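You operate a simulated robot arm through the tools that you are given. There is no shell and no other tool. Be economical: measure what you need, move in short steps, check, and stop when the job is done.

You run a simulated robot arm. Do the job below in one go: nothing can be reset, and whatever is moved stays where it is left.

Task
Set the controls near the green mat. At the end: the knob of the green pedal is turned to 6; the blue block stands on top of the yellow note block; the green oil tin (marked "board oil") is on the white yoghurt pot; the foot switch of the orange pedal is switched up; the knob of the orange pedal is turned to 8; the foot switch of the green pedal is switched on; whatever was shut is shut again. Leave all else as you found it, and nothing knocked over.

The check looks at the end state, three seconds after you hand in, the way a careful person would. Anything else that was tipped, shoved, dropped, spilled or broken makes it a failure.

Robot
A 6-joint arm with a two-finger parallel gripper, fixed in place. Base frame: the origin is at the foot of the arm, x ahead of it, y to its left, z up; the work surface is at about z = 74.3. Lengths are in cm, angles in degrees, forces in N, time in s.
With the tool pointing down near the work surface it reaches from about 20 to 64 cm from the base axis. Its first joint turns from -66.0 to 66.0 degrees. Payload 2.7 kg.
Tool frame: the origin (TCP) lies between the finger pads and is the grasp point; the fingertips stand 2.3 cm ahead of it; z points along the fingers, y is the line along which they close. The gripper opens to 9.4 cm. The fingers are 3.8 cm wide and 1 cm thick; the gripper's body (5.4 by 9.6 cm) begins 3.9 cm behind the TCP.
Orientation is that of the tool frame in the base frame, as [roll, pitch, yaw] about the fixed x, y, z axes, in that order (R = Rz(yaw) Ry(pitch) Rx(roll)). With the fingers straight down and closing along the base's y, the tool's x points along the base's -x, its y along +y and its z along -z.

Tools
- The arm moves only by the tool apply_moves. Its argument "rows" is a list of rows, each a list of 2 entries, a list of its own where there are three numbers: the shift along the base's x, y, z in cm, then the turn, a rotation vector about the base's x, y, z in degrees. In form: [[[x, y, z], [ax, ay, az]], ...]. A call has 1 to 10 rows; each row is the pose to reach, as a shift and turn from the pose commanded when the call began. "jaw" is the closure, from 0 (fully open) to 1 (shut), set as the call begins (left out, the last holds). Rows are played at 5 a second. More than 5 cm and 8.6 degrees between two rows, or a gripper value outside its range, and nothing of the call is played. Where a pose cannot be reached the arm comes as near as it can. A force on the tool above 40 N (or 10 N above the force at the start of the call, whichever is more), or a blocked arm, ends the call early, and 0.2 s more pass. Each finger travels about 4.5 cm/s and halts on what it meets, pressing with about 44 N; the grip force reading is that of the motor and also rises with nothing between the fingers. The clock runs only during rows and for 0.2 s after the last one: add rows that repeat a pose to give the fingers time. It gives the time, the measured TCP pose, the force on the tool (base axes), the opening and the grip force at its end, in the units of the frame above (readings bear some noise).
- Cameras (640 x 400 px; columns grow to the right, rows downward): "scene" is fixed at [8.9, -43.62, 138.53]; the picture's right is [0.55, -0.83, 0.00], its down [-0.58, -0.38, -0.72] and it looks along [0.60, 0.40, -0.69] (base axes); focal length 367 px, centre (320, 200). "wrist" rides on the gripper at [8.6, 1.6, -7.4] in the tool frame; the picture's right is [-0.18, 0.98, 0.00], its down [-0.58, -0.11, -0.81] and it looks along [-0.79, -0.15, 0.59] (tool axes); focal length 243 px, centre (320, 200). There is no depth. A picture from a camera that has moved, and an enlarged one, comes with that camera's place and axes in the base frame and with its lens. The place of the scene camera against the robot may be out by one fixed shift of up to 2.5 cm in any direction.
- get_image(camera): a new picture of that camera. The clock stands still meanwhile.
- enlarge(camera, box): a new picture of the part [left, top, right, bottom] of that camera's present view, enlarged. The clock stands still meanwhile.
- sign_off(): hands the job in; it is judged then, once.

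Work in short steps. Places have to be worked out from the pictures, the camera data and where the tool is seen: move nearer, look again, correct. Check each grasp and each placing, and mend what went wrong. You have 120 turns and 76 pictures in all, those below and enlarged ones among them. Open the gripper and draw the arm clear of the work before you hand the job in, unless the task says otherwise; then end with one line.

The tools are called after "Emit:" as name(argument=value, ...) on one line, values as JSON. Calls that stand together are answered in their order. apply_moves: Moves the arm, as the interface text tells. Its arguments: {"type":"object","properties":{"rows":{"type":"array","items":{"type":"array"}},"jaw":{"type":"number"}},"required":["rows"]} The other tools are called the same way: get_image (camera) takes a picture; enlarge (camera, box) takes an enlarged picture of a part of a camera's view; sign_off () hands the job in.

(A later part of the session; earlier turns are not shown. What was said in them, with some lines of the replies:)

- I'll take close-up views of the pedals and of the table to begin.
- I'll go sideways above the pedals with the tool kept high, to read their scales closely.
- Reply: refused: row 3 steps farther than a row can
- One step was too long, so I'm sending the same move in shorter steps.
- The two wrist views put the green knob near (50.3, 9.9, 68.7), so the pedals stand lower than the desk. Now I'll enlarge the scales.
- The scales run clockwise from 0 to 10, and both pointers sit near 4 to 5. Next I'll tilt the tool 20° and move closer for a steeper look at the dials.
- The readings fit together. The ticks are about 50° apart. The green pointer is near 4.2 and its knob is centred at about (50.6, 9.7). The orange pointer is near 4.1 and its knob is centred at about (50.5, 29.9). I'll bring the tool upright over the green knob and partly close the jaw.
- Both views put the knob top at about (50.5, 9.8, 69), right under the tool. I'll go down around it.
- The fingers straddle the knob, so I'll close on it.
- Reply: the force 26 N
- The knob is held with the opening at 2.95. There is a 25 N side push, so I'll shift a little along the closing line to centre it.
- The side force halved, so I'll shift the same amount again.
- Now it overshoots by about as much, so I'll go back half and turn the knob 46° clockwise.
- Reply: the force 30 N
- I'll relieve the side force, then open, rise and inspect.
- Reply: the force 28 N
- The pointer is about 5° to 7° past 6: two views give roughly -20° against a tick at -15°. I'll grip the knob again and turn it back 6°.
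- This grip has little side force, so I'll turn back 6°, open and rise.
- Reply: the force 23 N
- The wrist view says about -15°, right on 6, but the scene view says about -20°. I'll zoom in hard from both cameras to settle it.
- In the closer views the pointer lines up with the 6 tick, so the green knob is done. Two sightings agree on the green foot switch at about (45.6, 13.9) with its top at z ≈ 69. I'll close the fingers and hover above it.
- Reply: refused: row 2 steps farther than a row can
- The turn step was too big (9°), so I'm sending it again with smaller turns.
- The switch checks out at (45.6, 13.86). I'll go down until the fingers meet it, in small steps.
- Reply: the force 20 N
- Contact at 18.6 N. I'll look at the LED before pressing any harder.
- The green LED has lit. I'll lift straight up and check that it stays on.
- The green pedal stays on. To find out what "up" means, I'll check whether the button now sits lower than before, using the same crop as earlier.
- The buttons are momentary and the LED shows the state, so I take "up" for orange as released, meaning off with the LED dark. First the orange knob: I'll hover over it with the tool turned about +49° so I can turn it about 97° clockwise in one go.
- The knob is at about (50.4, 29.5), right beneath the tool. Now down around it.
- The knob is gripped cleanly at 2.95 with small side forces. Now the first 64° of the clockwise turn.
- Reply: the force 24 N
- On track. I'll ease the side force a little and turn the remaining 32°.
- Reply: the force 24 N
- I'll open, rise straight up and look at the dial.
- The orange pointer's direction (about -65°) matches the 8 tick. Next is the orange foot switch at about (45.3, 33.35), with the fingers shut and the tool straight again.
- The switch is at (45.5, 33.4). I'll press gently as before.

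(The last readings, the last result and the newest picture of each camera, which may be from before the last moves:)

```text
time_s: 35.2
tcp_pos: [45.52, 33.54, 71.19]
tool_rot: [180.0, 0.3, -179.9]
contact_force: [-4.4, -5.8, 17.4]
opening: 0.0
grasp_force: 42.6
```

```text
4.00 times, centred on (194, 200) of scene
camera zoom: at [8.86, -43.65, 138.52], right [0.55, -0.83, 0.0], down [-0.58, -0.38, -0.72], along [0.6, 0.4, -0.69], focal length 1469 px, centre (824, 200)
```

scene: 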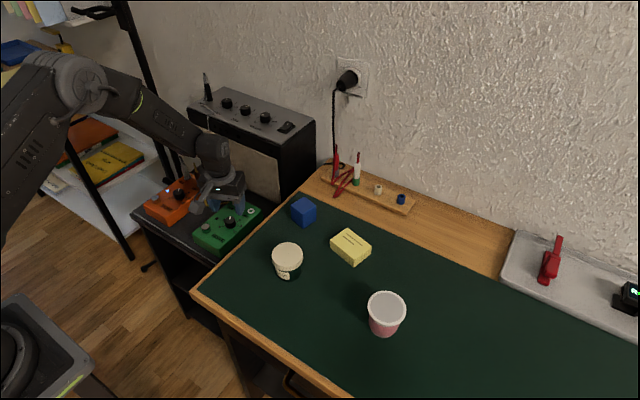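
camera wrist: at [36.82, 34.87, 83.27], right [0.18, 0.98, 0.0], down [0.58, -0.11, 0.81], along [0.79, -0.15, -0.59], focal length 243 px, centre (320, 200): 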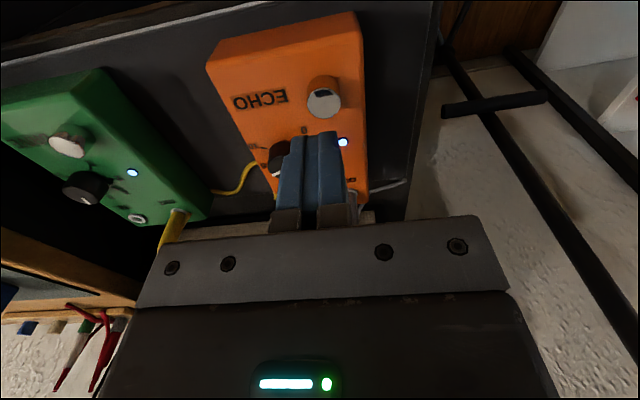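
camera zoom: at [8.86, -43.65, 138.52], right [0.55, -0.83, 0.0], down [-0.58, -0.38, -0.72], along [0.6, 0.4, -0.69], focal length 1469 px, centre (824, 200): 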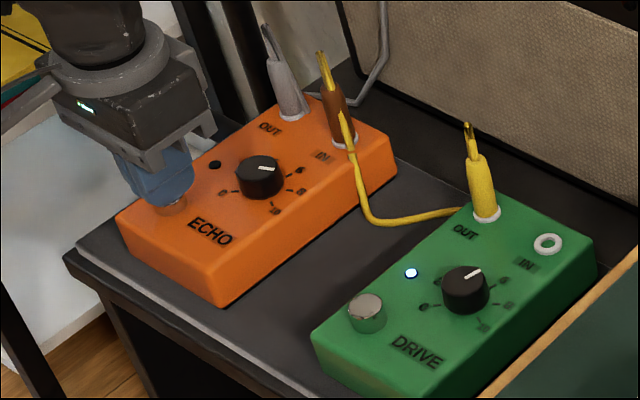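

The orange LED is off. I'll lift and travel over to the desk items.

Emit:
apply_moves(rows=[[[0, 0, 1], [0, 0, 0]], [[0, 0, 5], [0, 0, 0]], [[0, 0, 9.5], [0, 0, 0]], [[0, 0, 14], [0, 0, 0]], [[0, -2, 18], [0, 0, 0]], [[-1, -6, 20], [0, 0, 0]], [[-2, -10, 21], [0, 0, 0]], [[-3, -14, 21], [0, 0, 0]], [[-4, -18, 21], [0, 0, 0]], [[-5, -22, 21], [0, 0, 0]]])

Emit:
apply_moves(rows=[[[-1, -4.5, 0], [0, 0, 0]], [[-2, -9, 0], [0, 0, 0]], [[-3, -13, 0], [0, 0, 0]], [[-4, -17, 0], [0, 0, 0]], [[-5, -20, 0], [0, 0, 0]], [[-6, -20, 0], [0, 0, 0]], [[-6, -20, 0], [0, 0, 0]]], jaw=0.0)

Emit:
get_image(camera="wrist")

```text
time_s: 37.4
tcp_pos: [40.4, 11.25, 92.25]
tool_rot: [180.0, 0.3, -179.9]
contact_force: [-0.6, 0.7, 0.4]
opening: 0.01
grasp_force: 43.2
```

```text
time_s: 39.0
tcp_pos: [34.53, -8.61, 91.97]
tool_rot: [179.9, 0.1, -179.9]
contact_force: [0.8, 0.3, -0.6]
opening: 9.42
grasp_force: 0.0
```

```text
32 pictures are left
camera wrist: at [25.93, -6.96, 99.43], right [0.18, 0.98, 0.0], down [0.58, -0.11, 0.81], along [0.79, -0.15, -0.59], focal length 243 px, centre (320, 200)
```

wrist: 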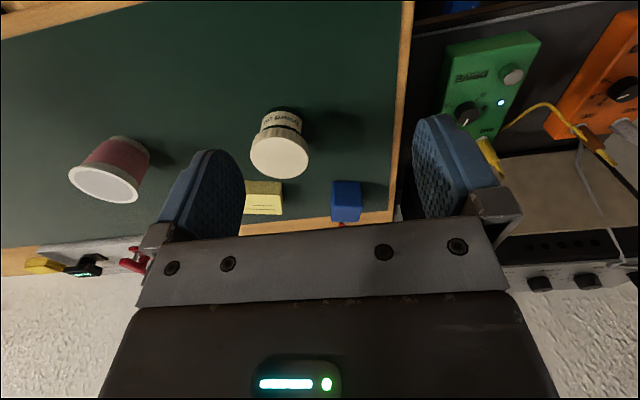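

I'll enlarge the blocks and the pots.

Emit:
enlarge(camera="wrist", box=[236, 150, 396, 250])

Emit:
enlarge(camera="wrist", box=[60, 90, 320, 220])

Emit:
enlarge(camera="scene", box=[260, 190, 420, 350])

```text
4.00 times, centred on (316, 200) of wrist
camera zoom: at [25.93, -6.96, 99.43], right [0.18, 0.98, 0.0], down [0.58, -0.11, 0.81], along [0.79, -0.15, -0.59], focal length 970 px, centre (336, 200)
```

zoom: 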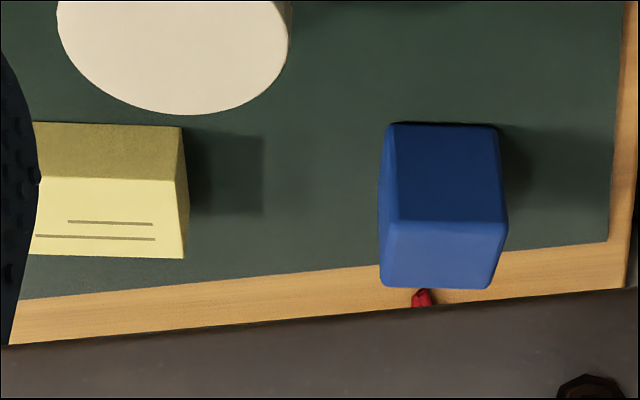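

```text
2.46 times, centred on (190, 155) of wrist
camera zoom: at [25.93, -6.96, 99.43], right [0.18, 0.98, 0.0], down [0.58, -0.11, 0.81], along [0.79, -0.15, -0.59], focal length 597 px, centre (640, 311)
```

zoom: 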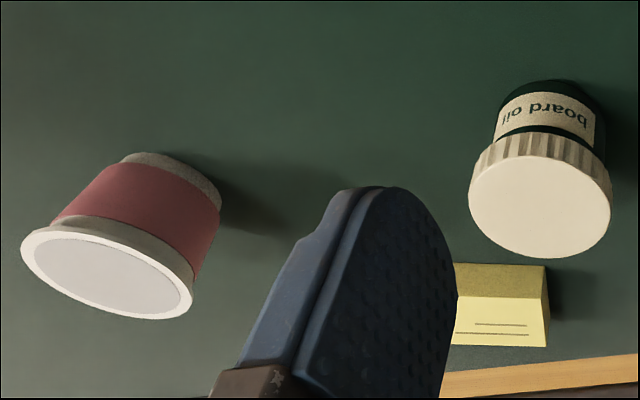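

```text
2.50 times, centred on (340, 270) of scene
camera zoom: at [8.9, -43.63, 138.53], right [0.55, -0.83, 0.0], down [-0.58, -0.38, -0.72], along [0.6, 0.4, -0.69], focal length 918 px, centre (270, 25)
```

zoom: 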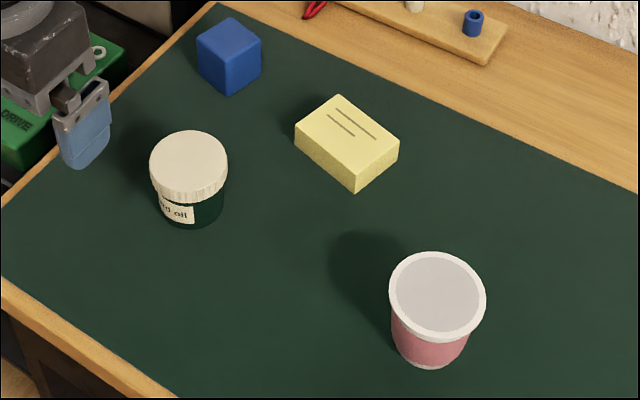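

Estimates from the pictures:
- Blue block: about 4.3 cm, centred at (57.6, -8.75), yaw about -13°.
- Note block: centred at about (55.2, -22.7), top at z ≈ 77, same yaw.
- Tin: (43.8, -15), lid top at z ≈ 79.
- Pot: (43.6, -37.4), rim at z ≈ 80.

I'll hover over the blue block.

Emit:
apply_moves(rows=[[[4.5, 0, 0], [0, 0, -4]], [[9, 0, 0], [0, 0, -8]], [[13.5, 0, 0], [0, 0, -13]], [[18, 0, 0], [0, 0, -13]], [[22, 0, 0], [0, 0, -13]], [[23.07, -0.14, -3], [0, 0, -13]], [[23.07, -0.14, -5], [0, 0, -13]], [[23.07, -0.14, -5], [0, 0, -13]]])

Emit:
get_image(camera="wrist")

```text
time_s: 40.8
tcp_pos: [57.53, -8.75, 87.0]
tool_rot: [-179.9, 0.2, 167.0]
contact_force: [-0.1, -0.3, 0.1]
opening: 9.4
grasp_force: 0.0
```

```text
28 pictures are left
camera wrist: at [49.62, -5.24, 94.44], right [0.4, 0.92, 0.0], down [0.54, -0.24, 0.81], along [0.74, -0.32, -0.59], focal length 243 px, centre (320, 200)
```

wrist: 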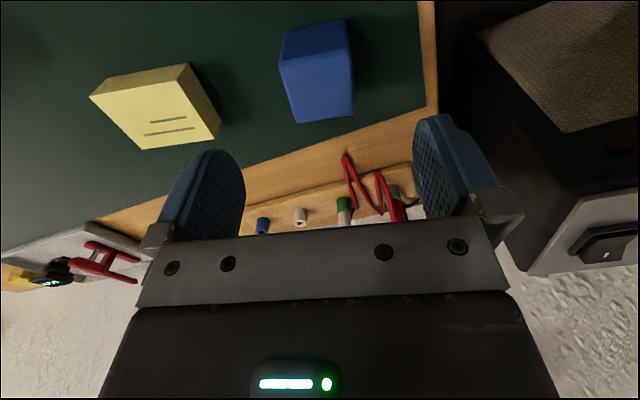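

Refined: the block is at (57.8, -8.7) and the note block at (55.6, -22.45). I'll go down on the block and grip it.

Emit:
apply_moves(rows=[[[0.28, 0.02, -3], [0, 0, 0]], [[0.28, 0.02, -6], [0, 0, 0]], [[0.28, 0.02, -8.5], [0, 0, 0]], [[0.28, 0.02, -9.6], [0, 0, 0]], [[0.28, 0.02, -9.8], [0, 0, 0]]])

Emit:
apply_moves(rows=[[[0, 0, 0], [0, 0, 0]], [[0, 0, 0], [0, 0, 0]], [[0, 0, 0], [0, 0, 0]], [[0, 0, 0], [0, 0, 0]], [[0, 0, 0], [0, 0, 0]]], jaw=0.65)

```text
time_s: 42.0
tcp_pos: [57.81, -8.72, 77.15]
tool_rot: [180.0, 0.2, 167.0]
contact_force: [0.3, 0.2, -0.1]
opening: 9.4
grasp_force: 0.0
```

```text
time_s: 43.2
tcp_pos: [57.88, -8.64, 77.17]
tool_rot: [180.0, 0.1, 167.1]
contact_force: [-0.8, -0.2, -0.3]
opening: 4.45
grasp_force: 43.7
```

Gripped at 4.45 cm. I'll lift and carry it over the note block.

Emit:
apply_moves(rows=[[[0, 0, 3], [0, 0, 0]], [[0, 0, 7], [0, 0, 0]], [[-0.7, -4, 8], [0, 0, 0]], [[-1.4, -8, 8], [0, 0, 0]], [[-2, -12, 8], [0, 0, 0]], [[-2.25, -13.75, 8], [0, 0, 0]], [[-2.25, -13.75, 6], [0, 0, 0]], [[-2.25, -13.75, 6], [0, 0, 0]]])

Emit:
get_image(camera="wrist")

Emit:
enlarge(camera="scene", box=[280, 180, 420, 300])

```text
time_s: 45.0
tcp_pos: [55.55, -22.6, 83.22]
tool_rot: [-180.0, 0.3, 167.0]
contact_force: [-0.1, -0.2, -0.2]
opening: 3.27
grasp_force: 0.0
```

```text
27 pictures are left
camera wrist: at [47.58, -19.04, 90.67], right [0.4, 0.92, 0.0], down [0.54, -0.24, 0.81], along [0.74, -0.32, -0.59], focal length 243 px, centre (320, 200)
```

wrist: 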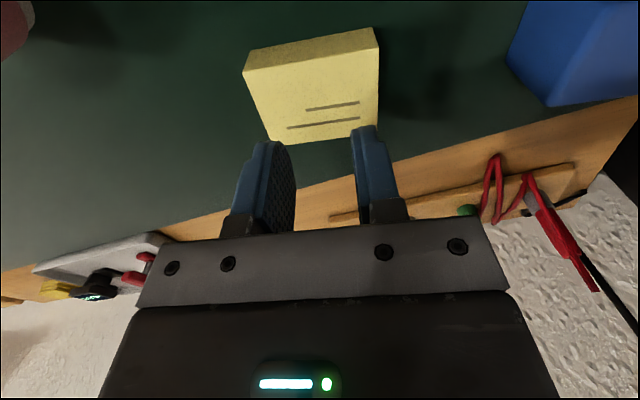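

```text
3.33 times, centred on (350, 240) of scene
camera zoom: at [8.9, -43.63, 138.53], right [0.55, -0.83, 0.0], down [-0.58, -0.38, -0.72], along [0.6, 0.4, -0.69], focal length 1224 px, centre (220, 67)
```

zoom: 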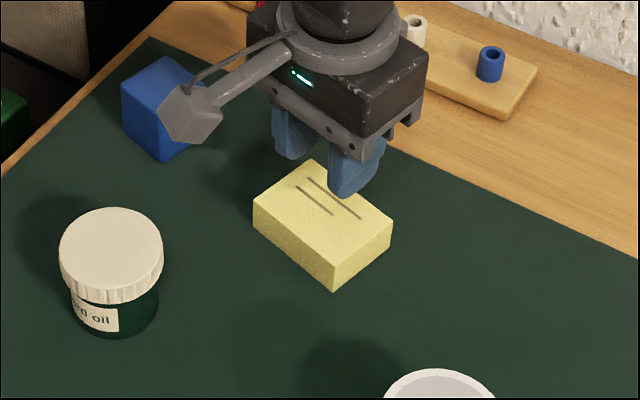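

The block slipped out and stayed behind, still upright. I'll open, go back above it and look.

Emit:
apply_moves(rows=[[[0, 0, 2], [0, 0, 0]], [[0.7, 4, 3.8], [0, 0, 0]], [[1.4, 8, 3.8], [0, 0, 0]], [[2, 12, 3.8], [0, 0, 0]], [[2, 13.85, 3.8], [0, 0, 0]], [[2, 13.85, 3.8], [0, 0, 0]]], jaw=0.0)

Emit:
get_image(camera="wrist")

Emit:
enlarge(camera="scene", box=[270, 180, 370, 270])

```text
time_s: 46.4
tcp_pos: [57.45, -8.61, 87.1]
tool_rot: [179.9, 0.2, 166.9]
contact_force: [0.6, -0.1, -0.1]
opening: 9.44
grasp_force: 0.1
```

```text
25 pictures are left
camera wrist: at [49.61, -5.1, 94.48], right [0.4, 0.92, 0.0], down [0.54, -0.24, 0.81], along [0.74, -0.32, -0.59], focal length 243 px, centre (320, 200)
```

wrist: 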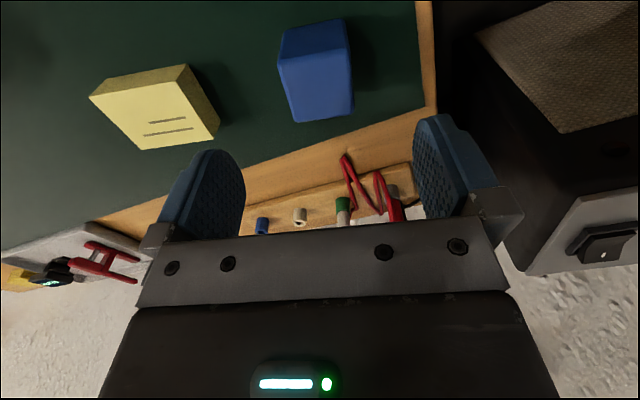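

```text
4.44 times, centred on (320, 225) of scene
camera zoom: at [8.9, -43.62, 138.53], right [0.55, -0.83, 0.0], down [-0.58, -0.38, -0.72], along [0.6, 0.4, -0.69], focal length 1632 px, centre (320, 89)
```

zoom: 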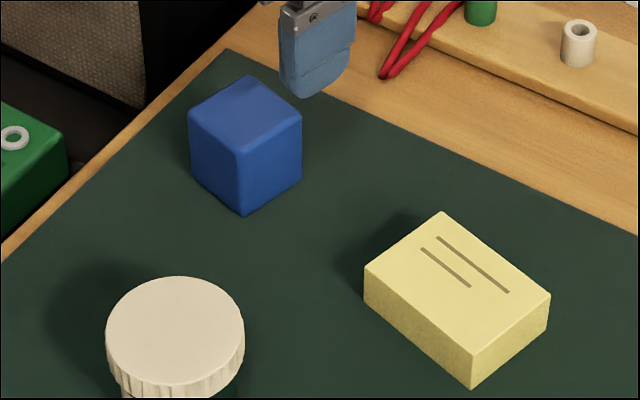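

The block hasn't moved. I'll grip it slightly lower with the jaw commanded fully shut, and lift slowly.

Emit:
apply_moves(rows=[[[0.25, -0.1, -3], [0, 0, 0]], [[0.25, -0.1, -6], [0, 0, 0]], [[0.25, -0.1, -8.5], [0, 0, 0]], [[0.25, -0.1, -9.6], [0, 0, 0]], [[0.25, -0.1, -10.1], [0, 0, 0]]])

Emit:
apply_moves(rows=[[[0, 0, 0], [0, 0, 0]], [[0, 0, 0], [0, 0, 0]], [[0, 0, 0], [0, 0, 0]], [[0, 0, 0], [0, 0, 0]], [[0, 0, 0], [0, 0, 0]], [[0, 0, 0], [0, 0, 0]], [[0, 0, 0], [0, 0, 0]]], jaw=1.0)

Emit:
apply_moves(rows=[[[0, 0, 0.2], [0, 0, 0]], [[0, 0, 0.4], [0, 0, 0]], [[0, 0, 0.7], [0, 0, 0]], [[0, 0, 1], [0, 0, 0]]])

```text
time_s: 47.6
tcp_pos: [57.9, -8.75, 76.81]
tool_rot: [180.0, 0.2, 167.0]
contact_force: [0.1, -0.2, 0.0]
opening: 9.42
grasp_force: 0.0
```

```text
time_s: 49.2
tcp_pos: [57.78, -8.77, 76.86]
tool_rot: [180.0, 0.3, 167.0]
contact_force: [-0.8, 0.9, 0.3]
opening: 4.41
grasp_force: 44.0
```

```text
time_s: 50.2
tcp_pos: [57.97, -8.66, 77.95]
tool_rot: [-179.9, 0.2, 167.0]
contact_force: [-0.4, 0.0, -0.3]
opening: 4.41
grasp_force: 44.5
```

Still gripped at 4.41 after 1 cm. I'll check whether the block has come up with it.

Emit:
enlarge(camera="scene", box=[270, 180, 370, 270])

```text
4.44 times, centred on (320, 225) of scene
camera zoom: at [8.9, -43.62, 138.53], right [0.55, -0.83, 0.0], down [-0.58, -0.38, -0.72], along [0.6, 0.4, -0.69], focal length 1632 px, centre (320, 89)
```

zoom: 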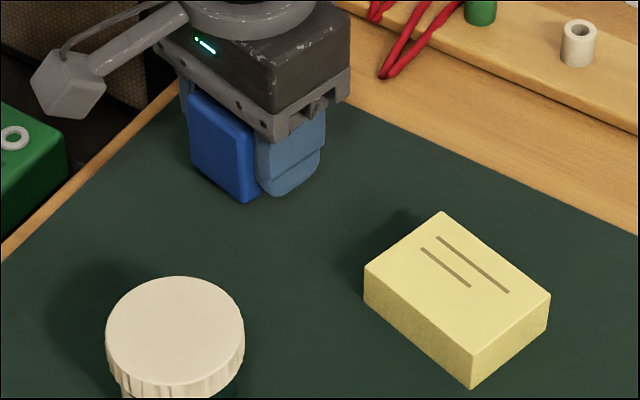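

The block's lower corner rose about 1 cm, so it is lifted. I'll go on gently: up, then across.

Emit:
apply_moves(rows=[[[0, 0, 0.8], [0, 0, 0]], [[0, 0, 1.8], [0, 0, 0]], [[0, 0, 3], [0, 0, 0]], [[0, 0, 4.2], [0, 0, 0]], [[0, 0, 5.4], [0, 0, 0]], [[0, 0, 6], [0, 0, 0]], [[-0.1, -0.5, 6], [0, 0, 0]]])

Emit:
apply_moves(rows=[[[-0.2, -1, 0], [0, 0, 0]], [[-0.4, -2.5, 0], [0, 0, 0]], [[-0.7, -4.2, 0], [0, 0, 0]], [[-1, -6, 0], [0, 0, 0]], [[-1.3, -7.8, 0], [0, 0, 0]], [[-1.6, -9.6, 0], [0, 0, 0]], [[-1.9, -11.3, 0], [0, 0, 0]], [[-2.05, -12.6, 0], [0, 0, 0]], [[-2.15, -13.2, 0], [0, 0, 0]], [[-2.15, -13.2, 0], [0, 0, 0]]])

Emit:
get_image(camera="wrist")

Emit:
enlarge(camera="scene", box=[290, 180, 410, 280])

```text
time_s: 51.8
tcp_pos: [57.73, -9.35, 83.98]
tool_rot: [179.9, 0.2, 167.1]
contact_force: [0.2, -1.1, 0.0]
opening: 4.45
grasp_force: 43.8
```

```text
time_s: 54.0
tcp_pos: [55.49, -22.53, 84.0]
tool_rot: [179.9, 0.2, 166.9]
contact_force: [0.5, -0.3, -1.0]
opening: 4.42
grasp_force: 44.7
```

```text
22 pictures are left
camera wrist: at [47.65, -19.02, 91.36], right [0.4, 0.92, 0.0], down [0.54, -0.24, 0.81], along [0.74, -0.32, -0.59], focal length 243 px, centre (320, 200)
```

wrist: 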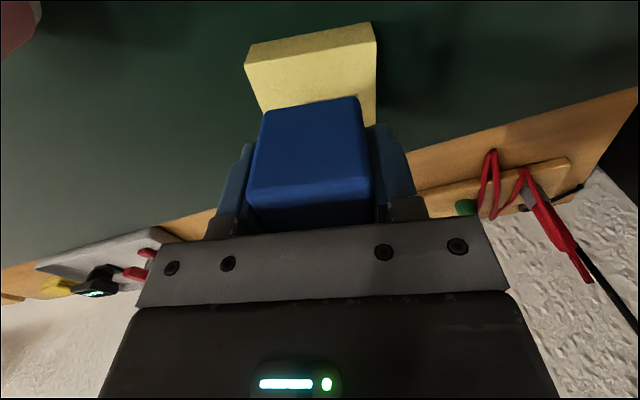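

```text
4.00 times, centred on (350, 230) of scene
camera zoom: at [8.9, -43.63, 138.53], right [0.55, -0.83, 0.0], down [-0.58, -0.38, -0.72], along [0.6, 0.4, -0.69], focal length 1469 px, centre (200, 80)
```

zoom: 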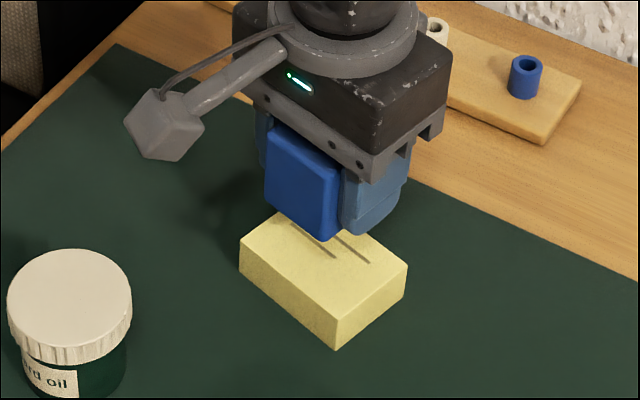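

The block hangs right over the note block, whose centre is at (55.6, -22.6). I'll lower it in small steps until it meets the top.

Emit:
apply_moves(rows=[[[0.08, -0.05, -1.5], [0, 0, 0]], [[0.08, -0.05, -3], [0, 0, 0]], [[0.08, -0.05, -3.8], [0, 0, 0]], [[0.08, -0.05, -4.1], [0, 0, 0]], [[0.08, -0.05, -4.25], [0, 0, 0]]])

```text
time_s: 55.2
tcp_pos: [55.68, -22.51, 79.79]
tool_rot: [-180.0, 0.2, 167.0]
contact_force: [-1.1, 0.6, 1.2]
opening: 4.44
grasp_force: 43.5
```

No real contact yet, so I'll creep down further.

Emit:
apply_moves(rows=[[[0, 0, -0.1], [0, 0, 0]], [[0, 0, -0.2], [0, 0, 0]], [[0, 0, -0.2], [0, 0, 0]]])

Emit:
enlarge(camera="scene", box=[310, 200, 390, 270])

```text
time_s: 56.0
tcp_pos: [55.75, -22.41, 79.71]
tool_rot: [-179.8, 0.4, 167.0]
contact_force: [-6.1, 1.3, 21.9]
opening: 4.45
grasp_force: 44.1
```

```text
5.71 times, centred on (350, 235) of scene
camera zoom: at [8.85, -43.6, 138.54], right [0.55, -0.83, 0.0], down [-0.58, -0.38, -0.72], along [0.6, 0.4, -0.69], focal length 2099 px, centre (149, 0)
```

zoom: 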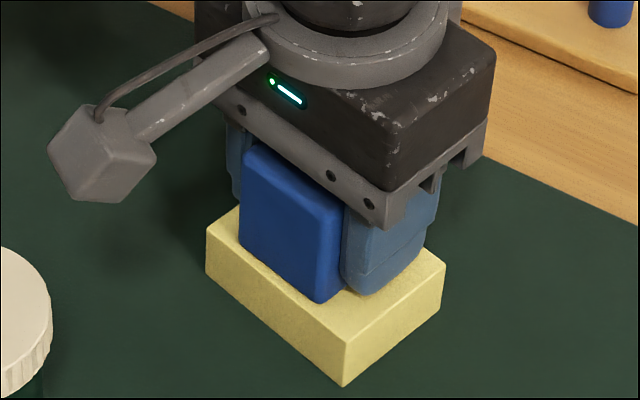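

Contact at 22 N: the block rests on the note. I'll ease off 0.15, open slowly and rise.

Emit:
apply_moves(rows=[[[0, 0, 0.13], [0, 0, 0]], [[0, 0, 0.13], [0, 0, 0]]])

Emit:
apply_moves(rows=[[[0, 0, 0], [0, 0, 0]], [[0, 0, 0], [0, 0, 0]], [[0, 0, 0], [0, 0, 0]], [[0, 0, 0], [0, 0, 0]], [[0, 0, 1.5], [0, 0, 0]], [[0, 0, 4], [0, 0, 0]], [[0, 0, 8], [0, 0, 0]], [[-3, 2, 10], [0, 0, 0]], [[-3, 2, 10], [0, 0, 0]]], jaw=0.25)

Emit:
enlarge(camera="scene", box=[260, 190, 420, 350])

```text
time_s: 56.6
tcp_pos: [55.75, -22.57, 79.68]
tool_rot: [-179.9, 0.5, 166.9]
contact_force: [1.3, -1.4, 15.8]
opening: 4.43
grasp_force: 44.2
```

```text
time_s: 58.6
tcp_pos: [52.77, -20.5, 89.73]
tool_rot: [-180.0, 0.2, 167.0]
contact_force: [0.8, -0.4, 0.4]
opening: 7.05
grasp_force: 0.0
```

```text
2.50 times, centred on (340, 270) of scene
camera zoom: at [8.9, -43.62, 138.53], right [0.55, -0.83, 0.0], down [-0.58, -0.38, -0.72], along [0.6, 0.4, -0.69], focal length 918 px, centre (270, 25)
```

zoom: 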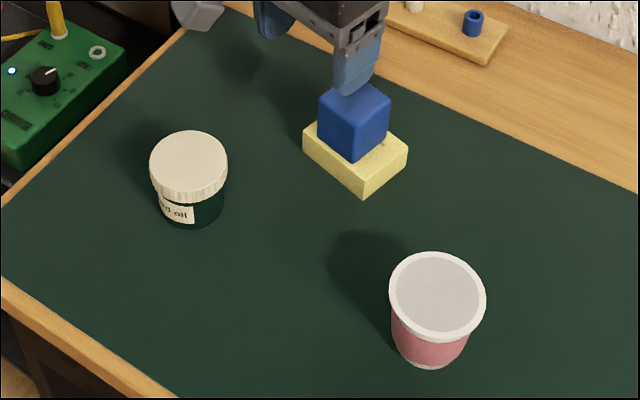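

The blue block stands on the note, but the note seems to have shifted about 1 cm in the picture. I'll measure it with the wrist camera.

Emit:
get_image(camera="wrist")

Emit:
enlarge(camera="scene", box=[310, 200, 390, 270])

```text
18 pictures are left
camera wrist: at [44.8, -17.04, 97.07], right [0.4, 0.92, 0.0], down [0.54, -0.24, 0.81], along [0.74, -0.32, -0.59], focal length 243 px, centre (320, 200)
```

wrist: 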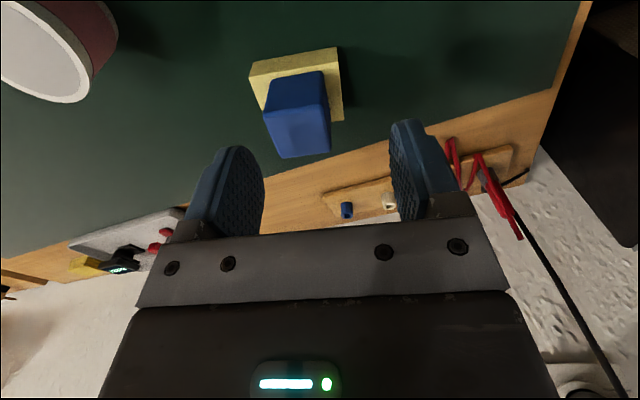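

```text
5.71 times, centred on (350, 235) of scene
camera zoom: at [8.9, -43.62, 138.53], right [0.55, -0.83, 0.0], down [-0.58, -0.38, -0.72], along [0.6, 0.4, -0.69], focal length 2099 px, centre (149, 0)
```

zoom: 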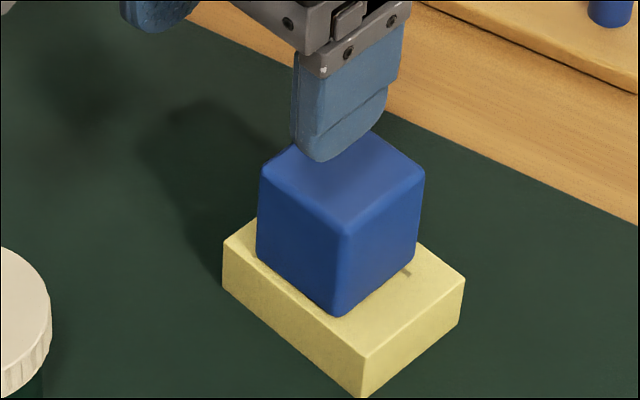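

The note slid about 1 cm along -y while the fingers opened. It is upright and the stack is stable, so I won't risk toppling it. I'll open more gradually with the tin. Now I'll go above the tin.

Emit:
apply_moves(rows=[[[-3, 1.5, 0], [0, 0, 5]], [[-6, 3, 0], [0, 0, 10]], [[-9.2, 5.5, 0], [0, 0, 13]], [[-9.2, 5.5, -2], [0, 0, 13]], [[-9.2, 5.5, -2], [0, 0, 13]]], jaw=0.0)

Emit:
get_image(camera="wrist")

```text
time_s: 59.8
tcp_pos: [43.45, -15.04, 87.63]
tool_rot: [180.0, 0.2, -179.9]
contact_force: [0.6, -0.5, 1.1]
opening: 9.4
grasp_force: 0.1
```

```text
16 pictures are left
camera wrist: at [34.84, -13.45, 95.03], right [0.18, 0.98, 0.0], down [0.58, -0.11, 0.81], along [0.8, -0.15, -0.59], focal length 243 px, centre (320, 200)
```

wrist: 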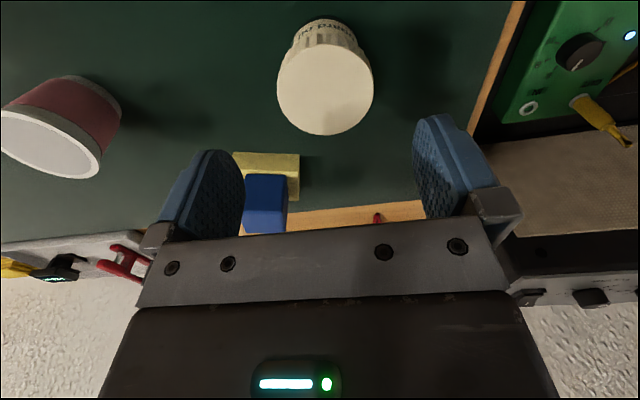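

The lid is centred at (43.6, -14.8). I'll go down and grip it with the jaw commanded fully shut.

Emit:
apply_moves(rows=[[[0.15, 0.25, -3], [0, 0, 0]], [[0.15, 0.25, -6], [0, 0, 0]], [[0.15, 0.25, -9], [0, 0, 0]], [[0.15, 0.25, -10.2], [0, 0, 0]], [[0.15, 0.25, -10.7], [0, 0, 0]]])

Emit:
apply_moves(rows=[[[0, 0, 0], [0, 0, 0]], [[0, 0, 0], [0, 0, 0]], [[0, 0, 0], [0, 0, 0]], [[0, 0, 0], [0, 0, 0]], [[0, 0, 0], [0, 0, 0]]], jaw=1.0)

Emit:
apply_moves(rows=[[[0, 0, 0.2], [0, 0, 0]], [[0, 0, 0.5], [0, 0, 0]], [[0, 0, 1], [0, 0, 0]], [[0, 0, 1.8], [0, 0, 0]], [[0, 0, 2.8], [0, 0, 0]], [[0, 0, 3.8], [0, 0, 0]]])

Emit:
get_image(camera="scene")

```text
time_s: 61.0
tcp_pos: [43.6, -14.71, 76.88]
tool_rot: [180.0, 0.2, 179.9]
contact_force: [0.3, -0.5, 0.3]
opening: 9.39
grasp_force: 0.1
```

```text
time_s: 62.2
tcp_pos: [43.59, -14.75, 77.0]
tool_rot: [-180.0, 0.2, 180.0]
contact_force: [0.8, 0.6, 0.2]
opening: 5.99
grasp_force: 43.9
```

```text
time_s: 63.6
tcp_pos: [43.69, -14.53, 80.77]
tool_rot: [180.0, 0.3, -180.0]
contact_force: [1.0, 1.2, -1.6]
opening: 6.01
grasp_force: 44.0
```

```text
15 pictures are left
```

scene: 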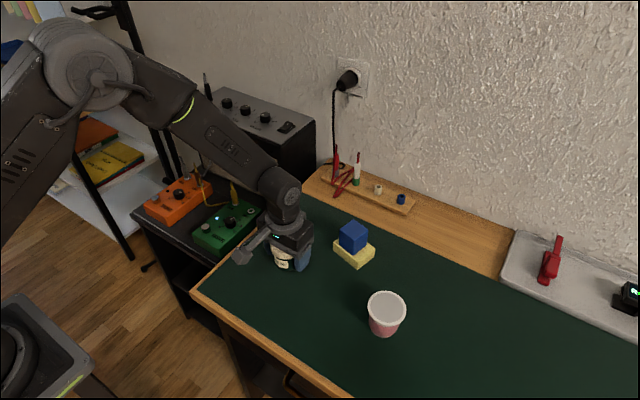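

The tin is held at 6.0 cm. I'll raise it and carry it part-way toward the pot, then measure the pot again.

Emit:
apply_moves(rows=[[[0, 0, 1.5], [0, 0, 0]], [[0, 0, 3.5], [0, 0, 0]], [[0, 0, 5.5], [0, 0, 0]], [[0, 0, 7.5], [0, 0, 0]], [[0, -1.5, 8], [0, 0, 0]], [[0, -4, 8], [0, 0, 0]], [[0, -7, 8], [0, 0, 0]], [[0, -10, 8], [0, 0, 0]], [[0, -12, 8], [0, 0, 0]], [[0, -13, 8], [0, 0, 0]]])

Emit:
get_image(camera="wrist")

```text
time_s: 65.8
tcp_pos: [43.59, -27.75, 88.64]
tool_rot: [-180.0, 0.2, -180.0]
contact_force: [1.0, 0.5, -1.3]
opening: 6.01
grasp_force: 43.8
```

```text
14 pictures are left
camera wrist: at [35.03, -26.17, 96.12], right [0.18, 0.98, 0.0], down [0.58, -0.11, 0.81], along [0.79, -0.15, -0.59], focal length 243 px, centre (320, 200)
```

wrist: 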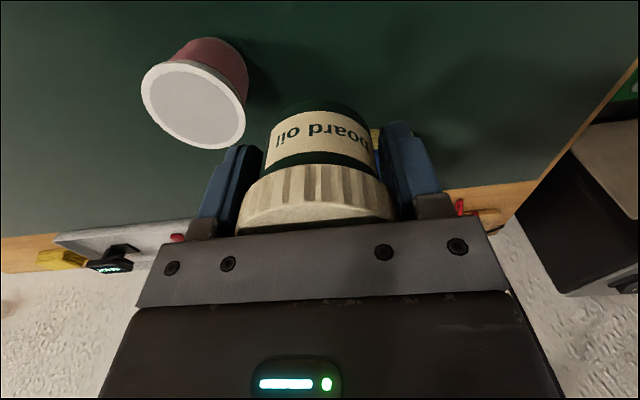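

Combining views, the pot's rim centre is at about (43.6, -37.0) and z ≈ 79.8. I'll move over it and look again.

Emit:
apply_moves(rows=[[[0, -1, 0], [0, 0, 0]], [[0, -3, 0], [0, 0, 0]], [[0, -5.5, 0], [0, 0, 0]], [[0, -8, 0], [0, 0, 0]], [[0, -9.2, 0], [0, 0, 0]], [[0, -9.2, 0], [0, 0, 0]]])

Emit:
get_image(camera="wrist")

Emit:
enlarge(camera="scene", box=[310, 220, 470, 360])

```text
time_s: 67.2
tcp_pos: [43.68, -37.01, 88.75]
tool_rot: [-180.0, 0.3, 180.0]
contact_force: [1.1, 0.1, -1.4]
opening: 5.99
grasp_force: 44.2
```

```text
13 pictures are left
camera wrist: at [35.12, -35.35, 96.19], right [0.18, 0.98, 0.0], down [0.58, -0.11, 0.81], along [0.79, -0.15, -0.59], focal length 243 px, centre (320, 200)
```

wrist: 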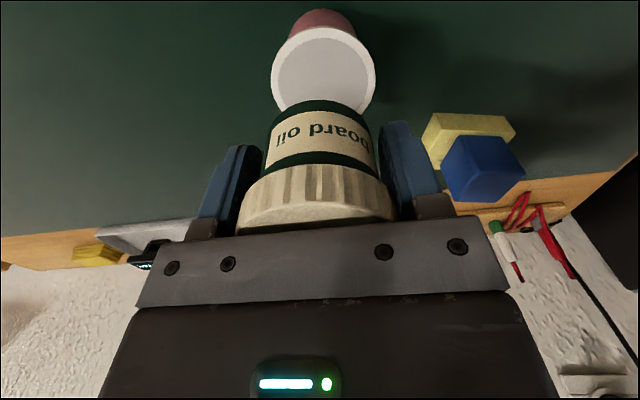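

```text
2.86 times, centred on (390, 290) of scene
camera zoom: at [8.9, -43.63, 138.53], right [0.55, -0.83, 0.0], down [-0.58, -0.38, -0.72], along [0.6, 0.4, -0.69], focal length 1049 px, centre (120, -57)
```

zoom: 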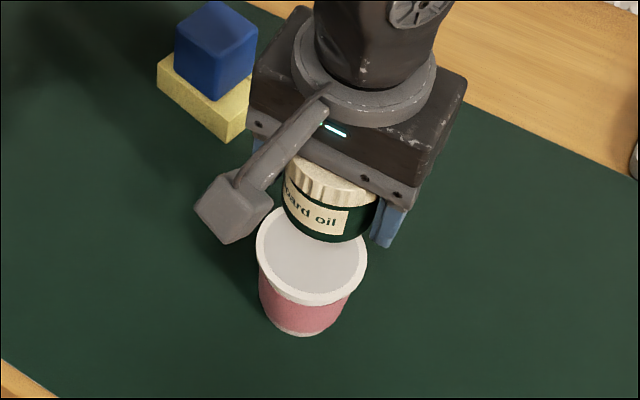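

I need the rim more exactly, so I'll zoom in from both cameras.

Emit:
enlarge(camera="scene", box=[366, 262, 430, 342])

Emit:
enlarge(camera="wrist", box=[256, 0, 396, 120])

```text
5.00 times, centred on (398, 302) of scene
camera zoom: at [8.9, -43.63, 138.53], right [0.55, -0.83, 0.0], down [-0.58, -0.38, -0.72], along [0.6, 0.4, -0.69], focal length 1836 px, centre (-70, -310)
```

zoom: 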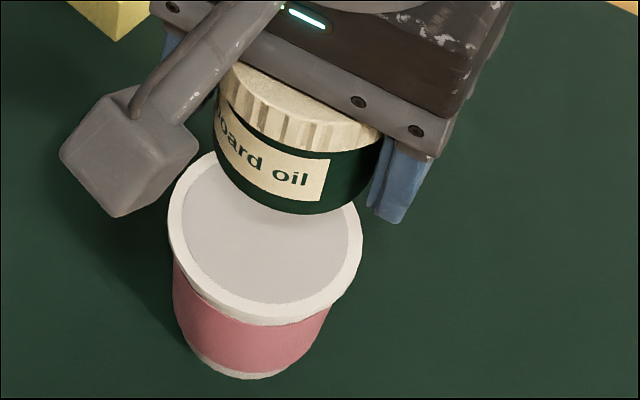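

```text
3.33 times, centred on (326, 60) of wrist
camera zoom: at [35.12, -35.35, 96.19], right [0.18, 0.98, 0.0], down [0.58, -0.11, 0.81], along [0.79, -0.15, -0.59], focal length 809 px, centre (300, 667)
```

zoom: 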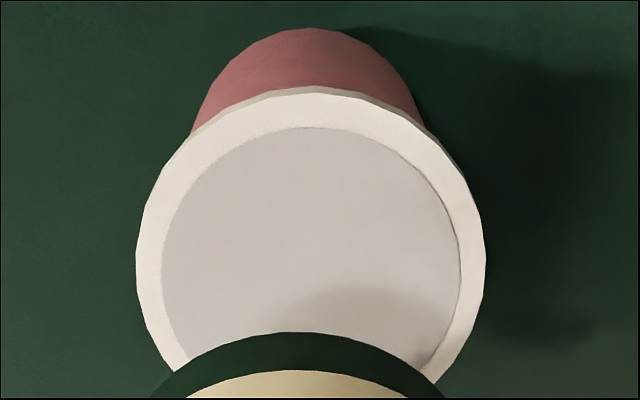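

The rim centre works out at about (43.6 to 43.8, -36.75), so I'll shift slightly and lower the tin to just above the pot.

Emit:
apply_moves(rows=[[[0.12, 0.23, -1], [0, 0, 0]], [[0.12, 0.23, -2.5], [0, 0, 0]], [[0.12, 0.23, -4], [0, 0, 0]], [[0.12, 0.23, -5], [0, 0, 0]], [[0.12, 0.23, -5], [0, 0, 0]]])

Emit:
enlarge(camera="scene", box=[346, 252, 430, 342])

```text
time_s: 68.4
tcp_pos: [43.74, -36.77, 83.66]
tool_rot: [-180.0, 0.2, 179.9]
contact_force: [-0.6, 0.2, -1.8]
opening: 5.97
grasp_force: 43.8
```

```text
4.44 times, centred on (388, 297) of scene
camera zoom: at [8.9, -43.63, 138.53], right [0.55, -0.83, 0.0], down [-0.58, -0.38, -0.72], along [0.6, 0.4, -0.69], focal length 1632 px, centre (18, -231)
```

zoom: 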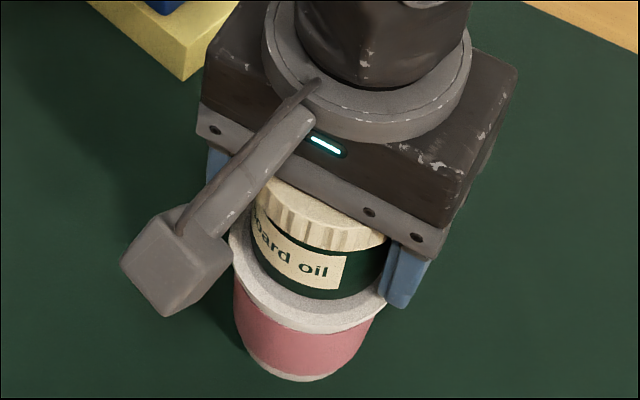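

The alignment looks good, with about 1 cm to go. I'll creep down.

Emit:
apply_moves(rows=[[[0, 0, -0.3], [0, 0, 0]], [[0, 0, -0.6], [0, 0, 0]], [[0, 0, -0.75], [0, 0, 0]], [[0, 0, -0.85], [0, 0, 0]]])

```text
time_s: 69.4
tcp_pos: [43.87, -36.8, 83.2]
tool_rot: [-179.6, 0.6, -179.9]
contact_force: [-2.9, 2.1, 33.3]
opening: 5.98
grasp_force: 44.1
```

Contact at 33 N: the tin sits on the pot. I'll ease the pressure off.

Emit:
apply_moves(rows=[[[0, 0, 0.2], [0, 0, 0]], [[0, 0, 0.35], [0, 0, 0]], [[0, 0, 0.35], [0, 0, 0]]])

```text
time_s: 70.2
tcp_pos: [43.75, -36.73, 83.36]
tool_rot: [-179.9, 0.5, 180.0]
contact_force: [3.4, -1.6, 16.8]
opening: 5.96
grasp_force: 44.2
```

16.8 N remains. The same residual load may have caused the slide last time, so I'll ease further.

Emit:
apply_moves(rows=[[[0, 0, 0.1], [0, 0, 0]], [[0, 0, 0.2], [0, 0, 0]], [[0, 0, 0.2], [0, 0, 0]]])

```text
time_s: 71.0
tcp_pos: [43.61, -36.66, 83.28]
tool_rot: [179.9, 0.1, -180.0]
contact_force: [1.8, -1.7, 9.5]
opening: 5.98
grasp_force: 43.9
```

A bit more, then I'll open only slightly at first.

Emit:
apply_moves(rows=[[[0, 0, 0.1], [0, 0, 0]], [[0, 0, 0.18], [0, 0, 0]], [[0, 0, 0.18], [0, 0, 0]]])

Emit:
apply_moves(rows=[[[0, 0, 0], [0, 0, 0]], [[0, 0, 0], [0, 0, 0]], [[0, 0, 0], [0, 0, 0]]], jaw=0.335)

Emit:
enlarge(camera="scene", box=[346, 252, 430, 342])

```text
time_s: 71.8
tcp_pos: [43.71, -36.76, 83.46]
tool_rot: [179.9, 0.1, -180.0]
contact_force: [0.2, 0.1, -1.2]
opening: 5.98
grasp_force: 43.6
```

```text
time_s: 72.6
tcp_pos: [43.74, -36.81, 83.67]
tool_rot: [-180.0, 0.1, -180.0]
contact_force: [0.0, -0.2, 0.6]
opening: 6.25
grasp_force: 0.2
```

```text
4.44 times, centred on (388, 297) of scene
camera zoom: at [8.9, -43.62, 138.53], right [0.55, -0.83, 0.0], down [-0.58, -0.38, -0.72], along [0.6, 0.4, -0.69], focal length 1632 px, centre (18, -231)
```

zoom: 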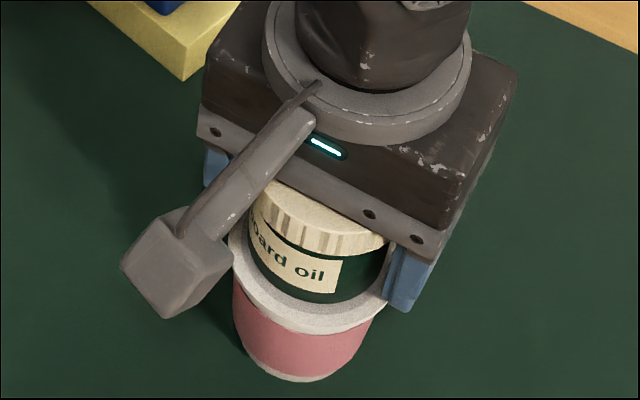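

The tin is released and standing on the pot. I'll open a bit more, rise straight up slowly and check.

Emit:
apply_moves(rows=[[[0, 0, 0], [0, 0, 0]], [[0, 0, 0], [0, 0, 0]], [[0, 0, 0.5], [0, 0, 0]], [[0, 0, 1.5], [0, 0, 0]], [[0, 0, 3.5], [0, 0, 0]], [[0, 0, 7], [0, 0, 0]], [[-2, 2, 10], [0, 0, 0]], [[-5, 5, 12], [0, 0, 0]], [[-8, 8, 12], [0, 0, 0]], [[-8, 8, 12], [0, 0, 0]]], jaw=0.2)

Emit:
get_image(camera="scene")

Emit:
enlarge(camera="scene", box=[310, 200, 430, 345])

```text
time_s: 74.8
tcp_pos: [35.84, -28.71, 95.46]
tool_rot: [-180.0, 0.3, -179.9]
contact_force: [-0.3, -0.1, 0.9]
opening: 7.51
grasp_force: 0.2
```

```text
7 pictures are left
```

scene: 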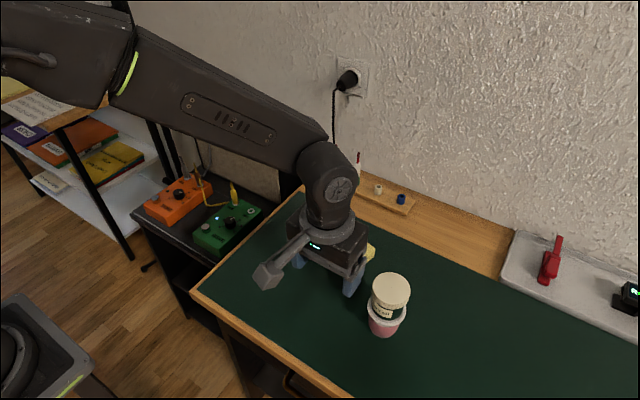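

```text
2.76 times, centred on (370, 272) of scene
camera zoom: at [8.9, -43.62, 138.53], right [0.55, -0.83, 0.0], down [-0.58, -0.38, -0.72], along [0.6, 0.4, -0.69], focal length 1013 px, centre (182, 0)
```

zoom: 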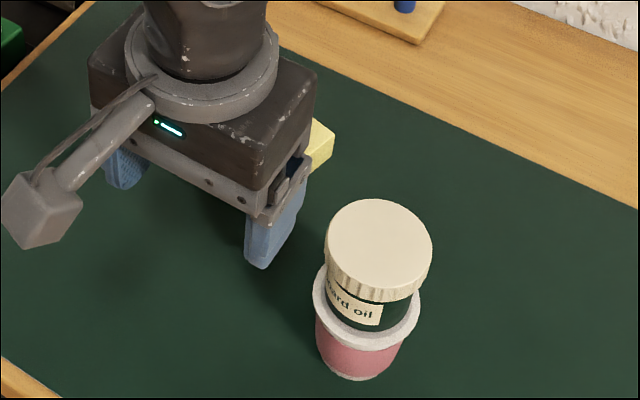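

The tin stands centred on the pot. I'll retreat further so the whole scene can be seen.

Emit:
apply_moves(rows=[[[-1, 3, 2], [0, 0, 0]], [[-2, 7, 3], [0, 0, 0]], [[-3, 11, 4], [0, 0, 0]], [[-4, 15, 5], [0, 0, 0]], [[-4, 19, 5], [0, 0, 0]], [[-4, 22, 5], [0, 0, 0]], [[-4, 22, 5], [0, 0, 0]]], jaw=0.0)

Emit:
get_image(camera="scene")

Emit:
enlarge(camera="scene", box=[130, 160, 290, 260])

Emit:
enlarge(camera="scene", box=[310, 200, 430, 345])

```text
time_s: 76.4
tcp_pos: [31.5, -6.64, 100.66]
tool_rot: [180.0, 0.2, -180.0]
contact_force: [-0.5, 0.4, -0.4]
opening: 9.4
grasp_force: 0.0
```

```text
5 pictures are left
```

scene: 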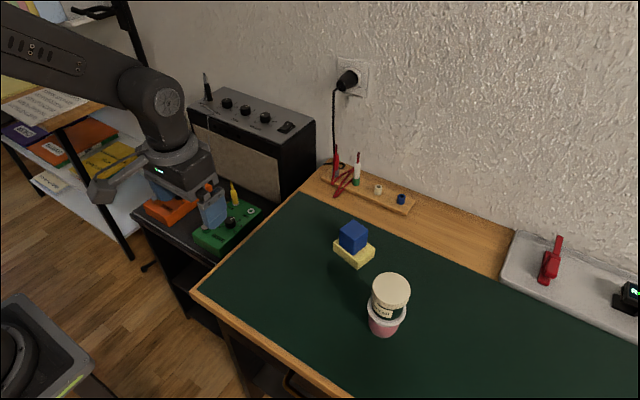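

```text
4.00 times, centred on (210, 210) of scene
camera zoom: at [8.9, -43.62, 138.53], right [0.55, -0.83, 0.0], down [-0.58, -0.38, -0.72], along [0.6, 0.4, -0.69], focal length 1469 px, centre (760, 160)
```

zoom: 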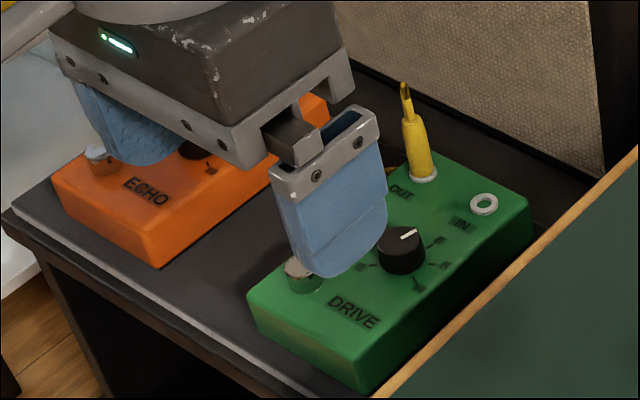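

```text
2.76 times, centred on (370, 272) of scene
camera zoom: at [8.9, -43.62, 138.53], right [0.55, -0.83, 0.0], down [-0.58, -0.38, -0.72], along [0.6, 0.4, -0.69], focal length 1013 px, centre (182, 0)
```

zoom: 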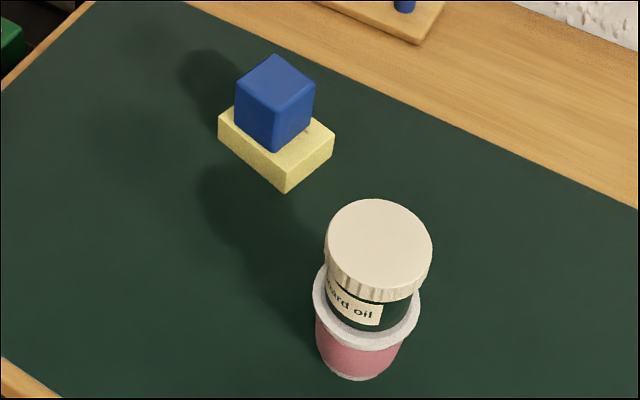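

Both stacks stand, the pedals are where they began, the LEDs were confirmed earlier, and the arm is clear with the gripper open. I'm handing the job in.

Emit:
sign_off()

```text
The job is handed in.
```

All six settings are done and the job is handed in: green knob at 6 and switched on, orange knob at 8 and switched up (I read "up" as off, so its LED is dark), blue block on the note block, oil tin on the yoghurt pot; nothing that was shut got opened, nothing was knocked over, but the note block slid about 1 cm when I released the blue block and I left it there.
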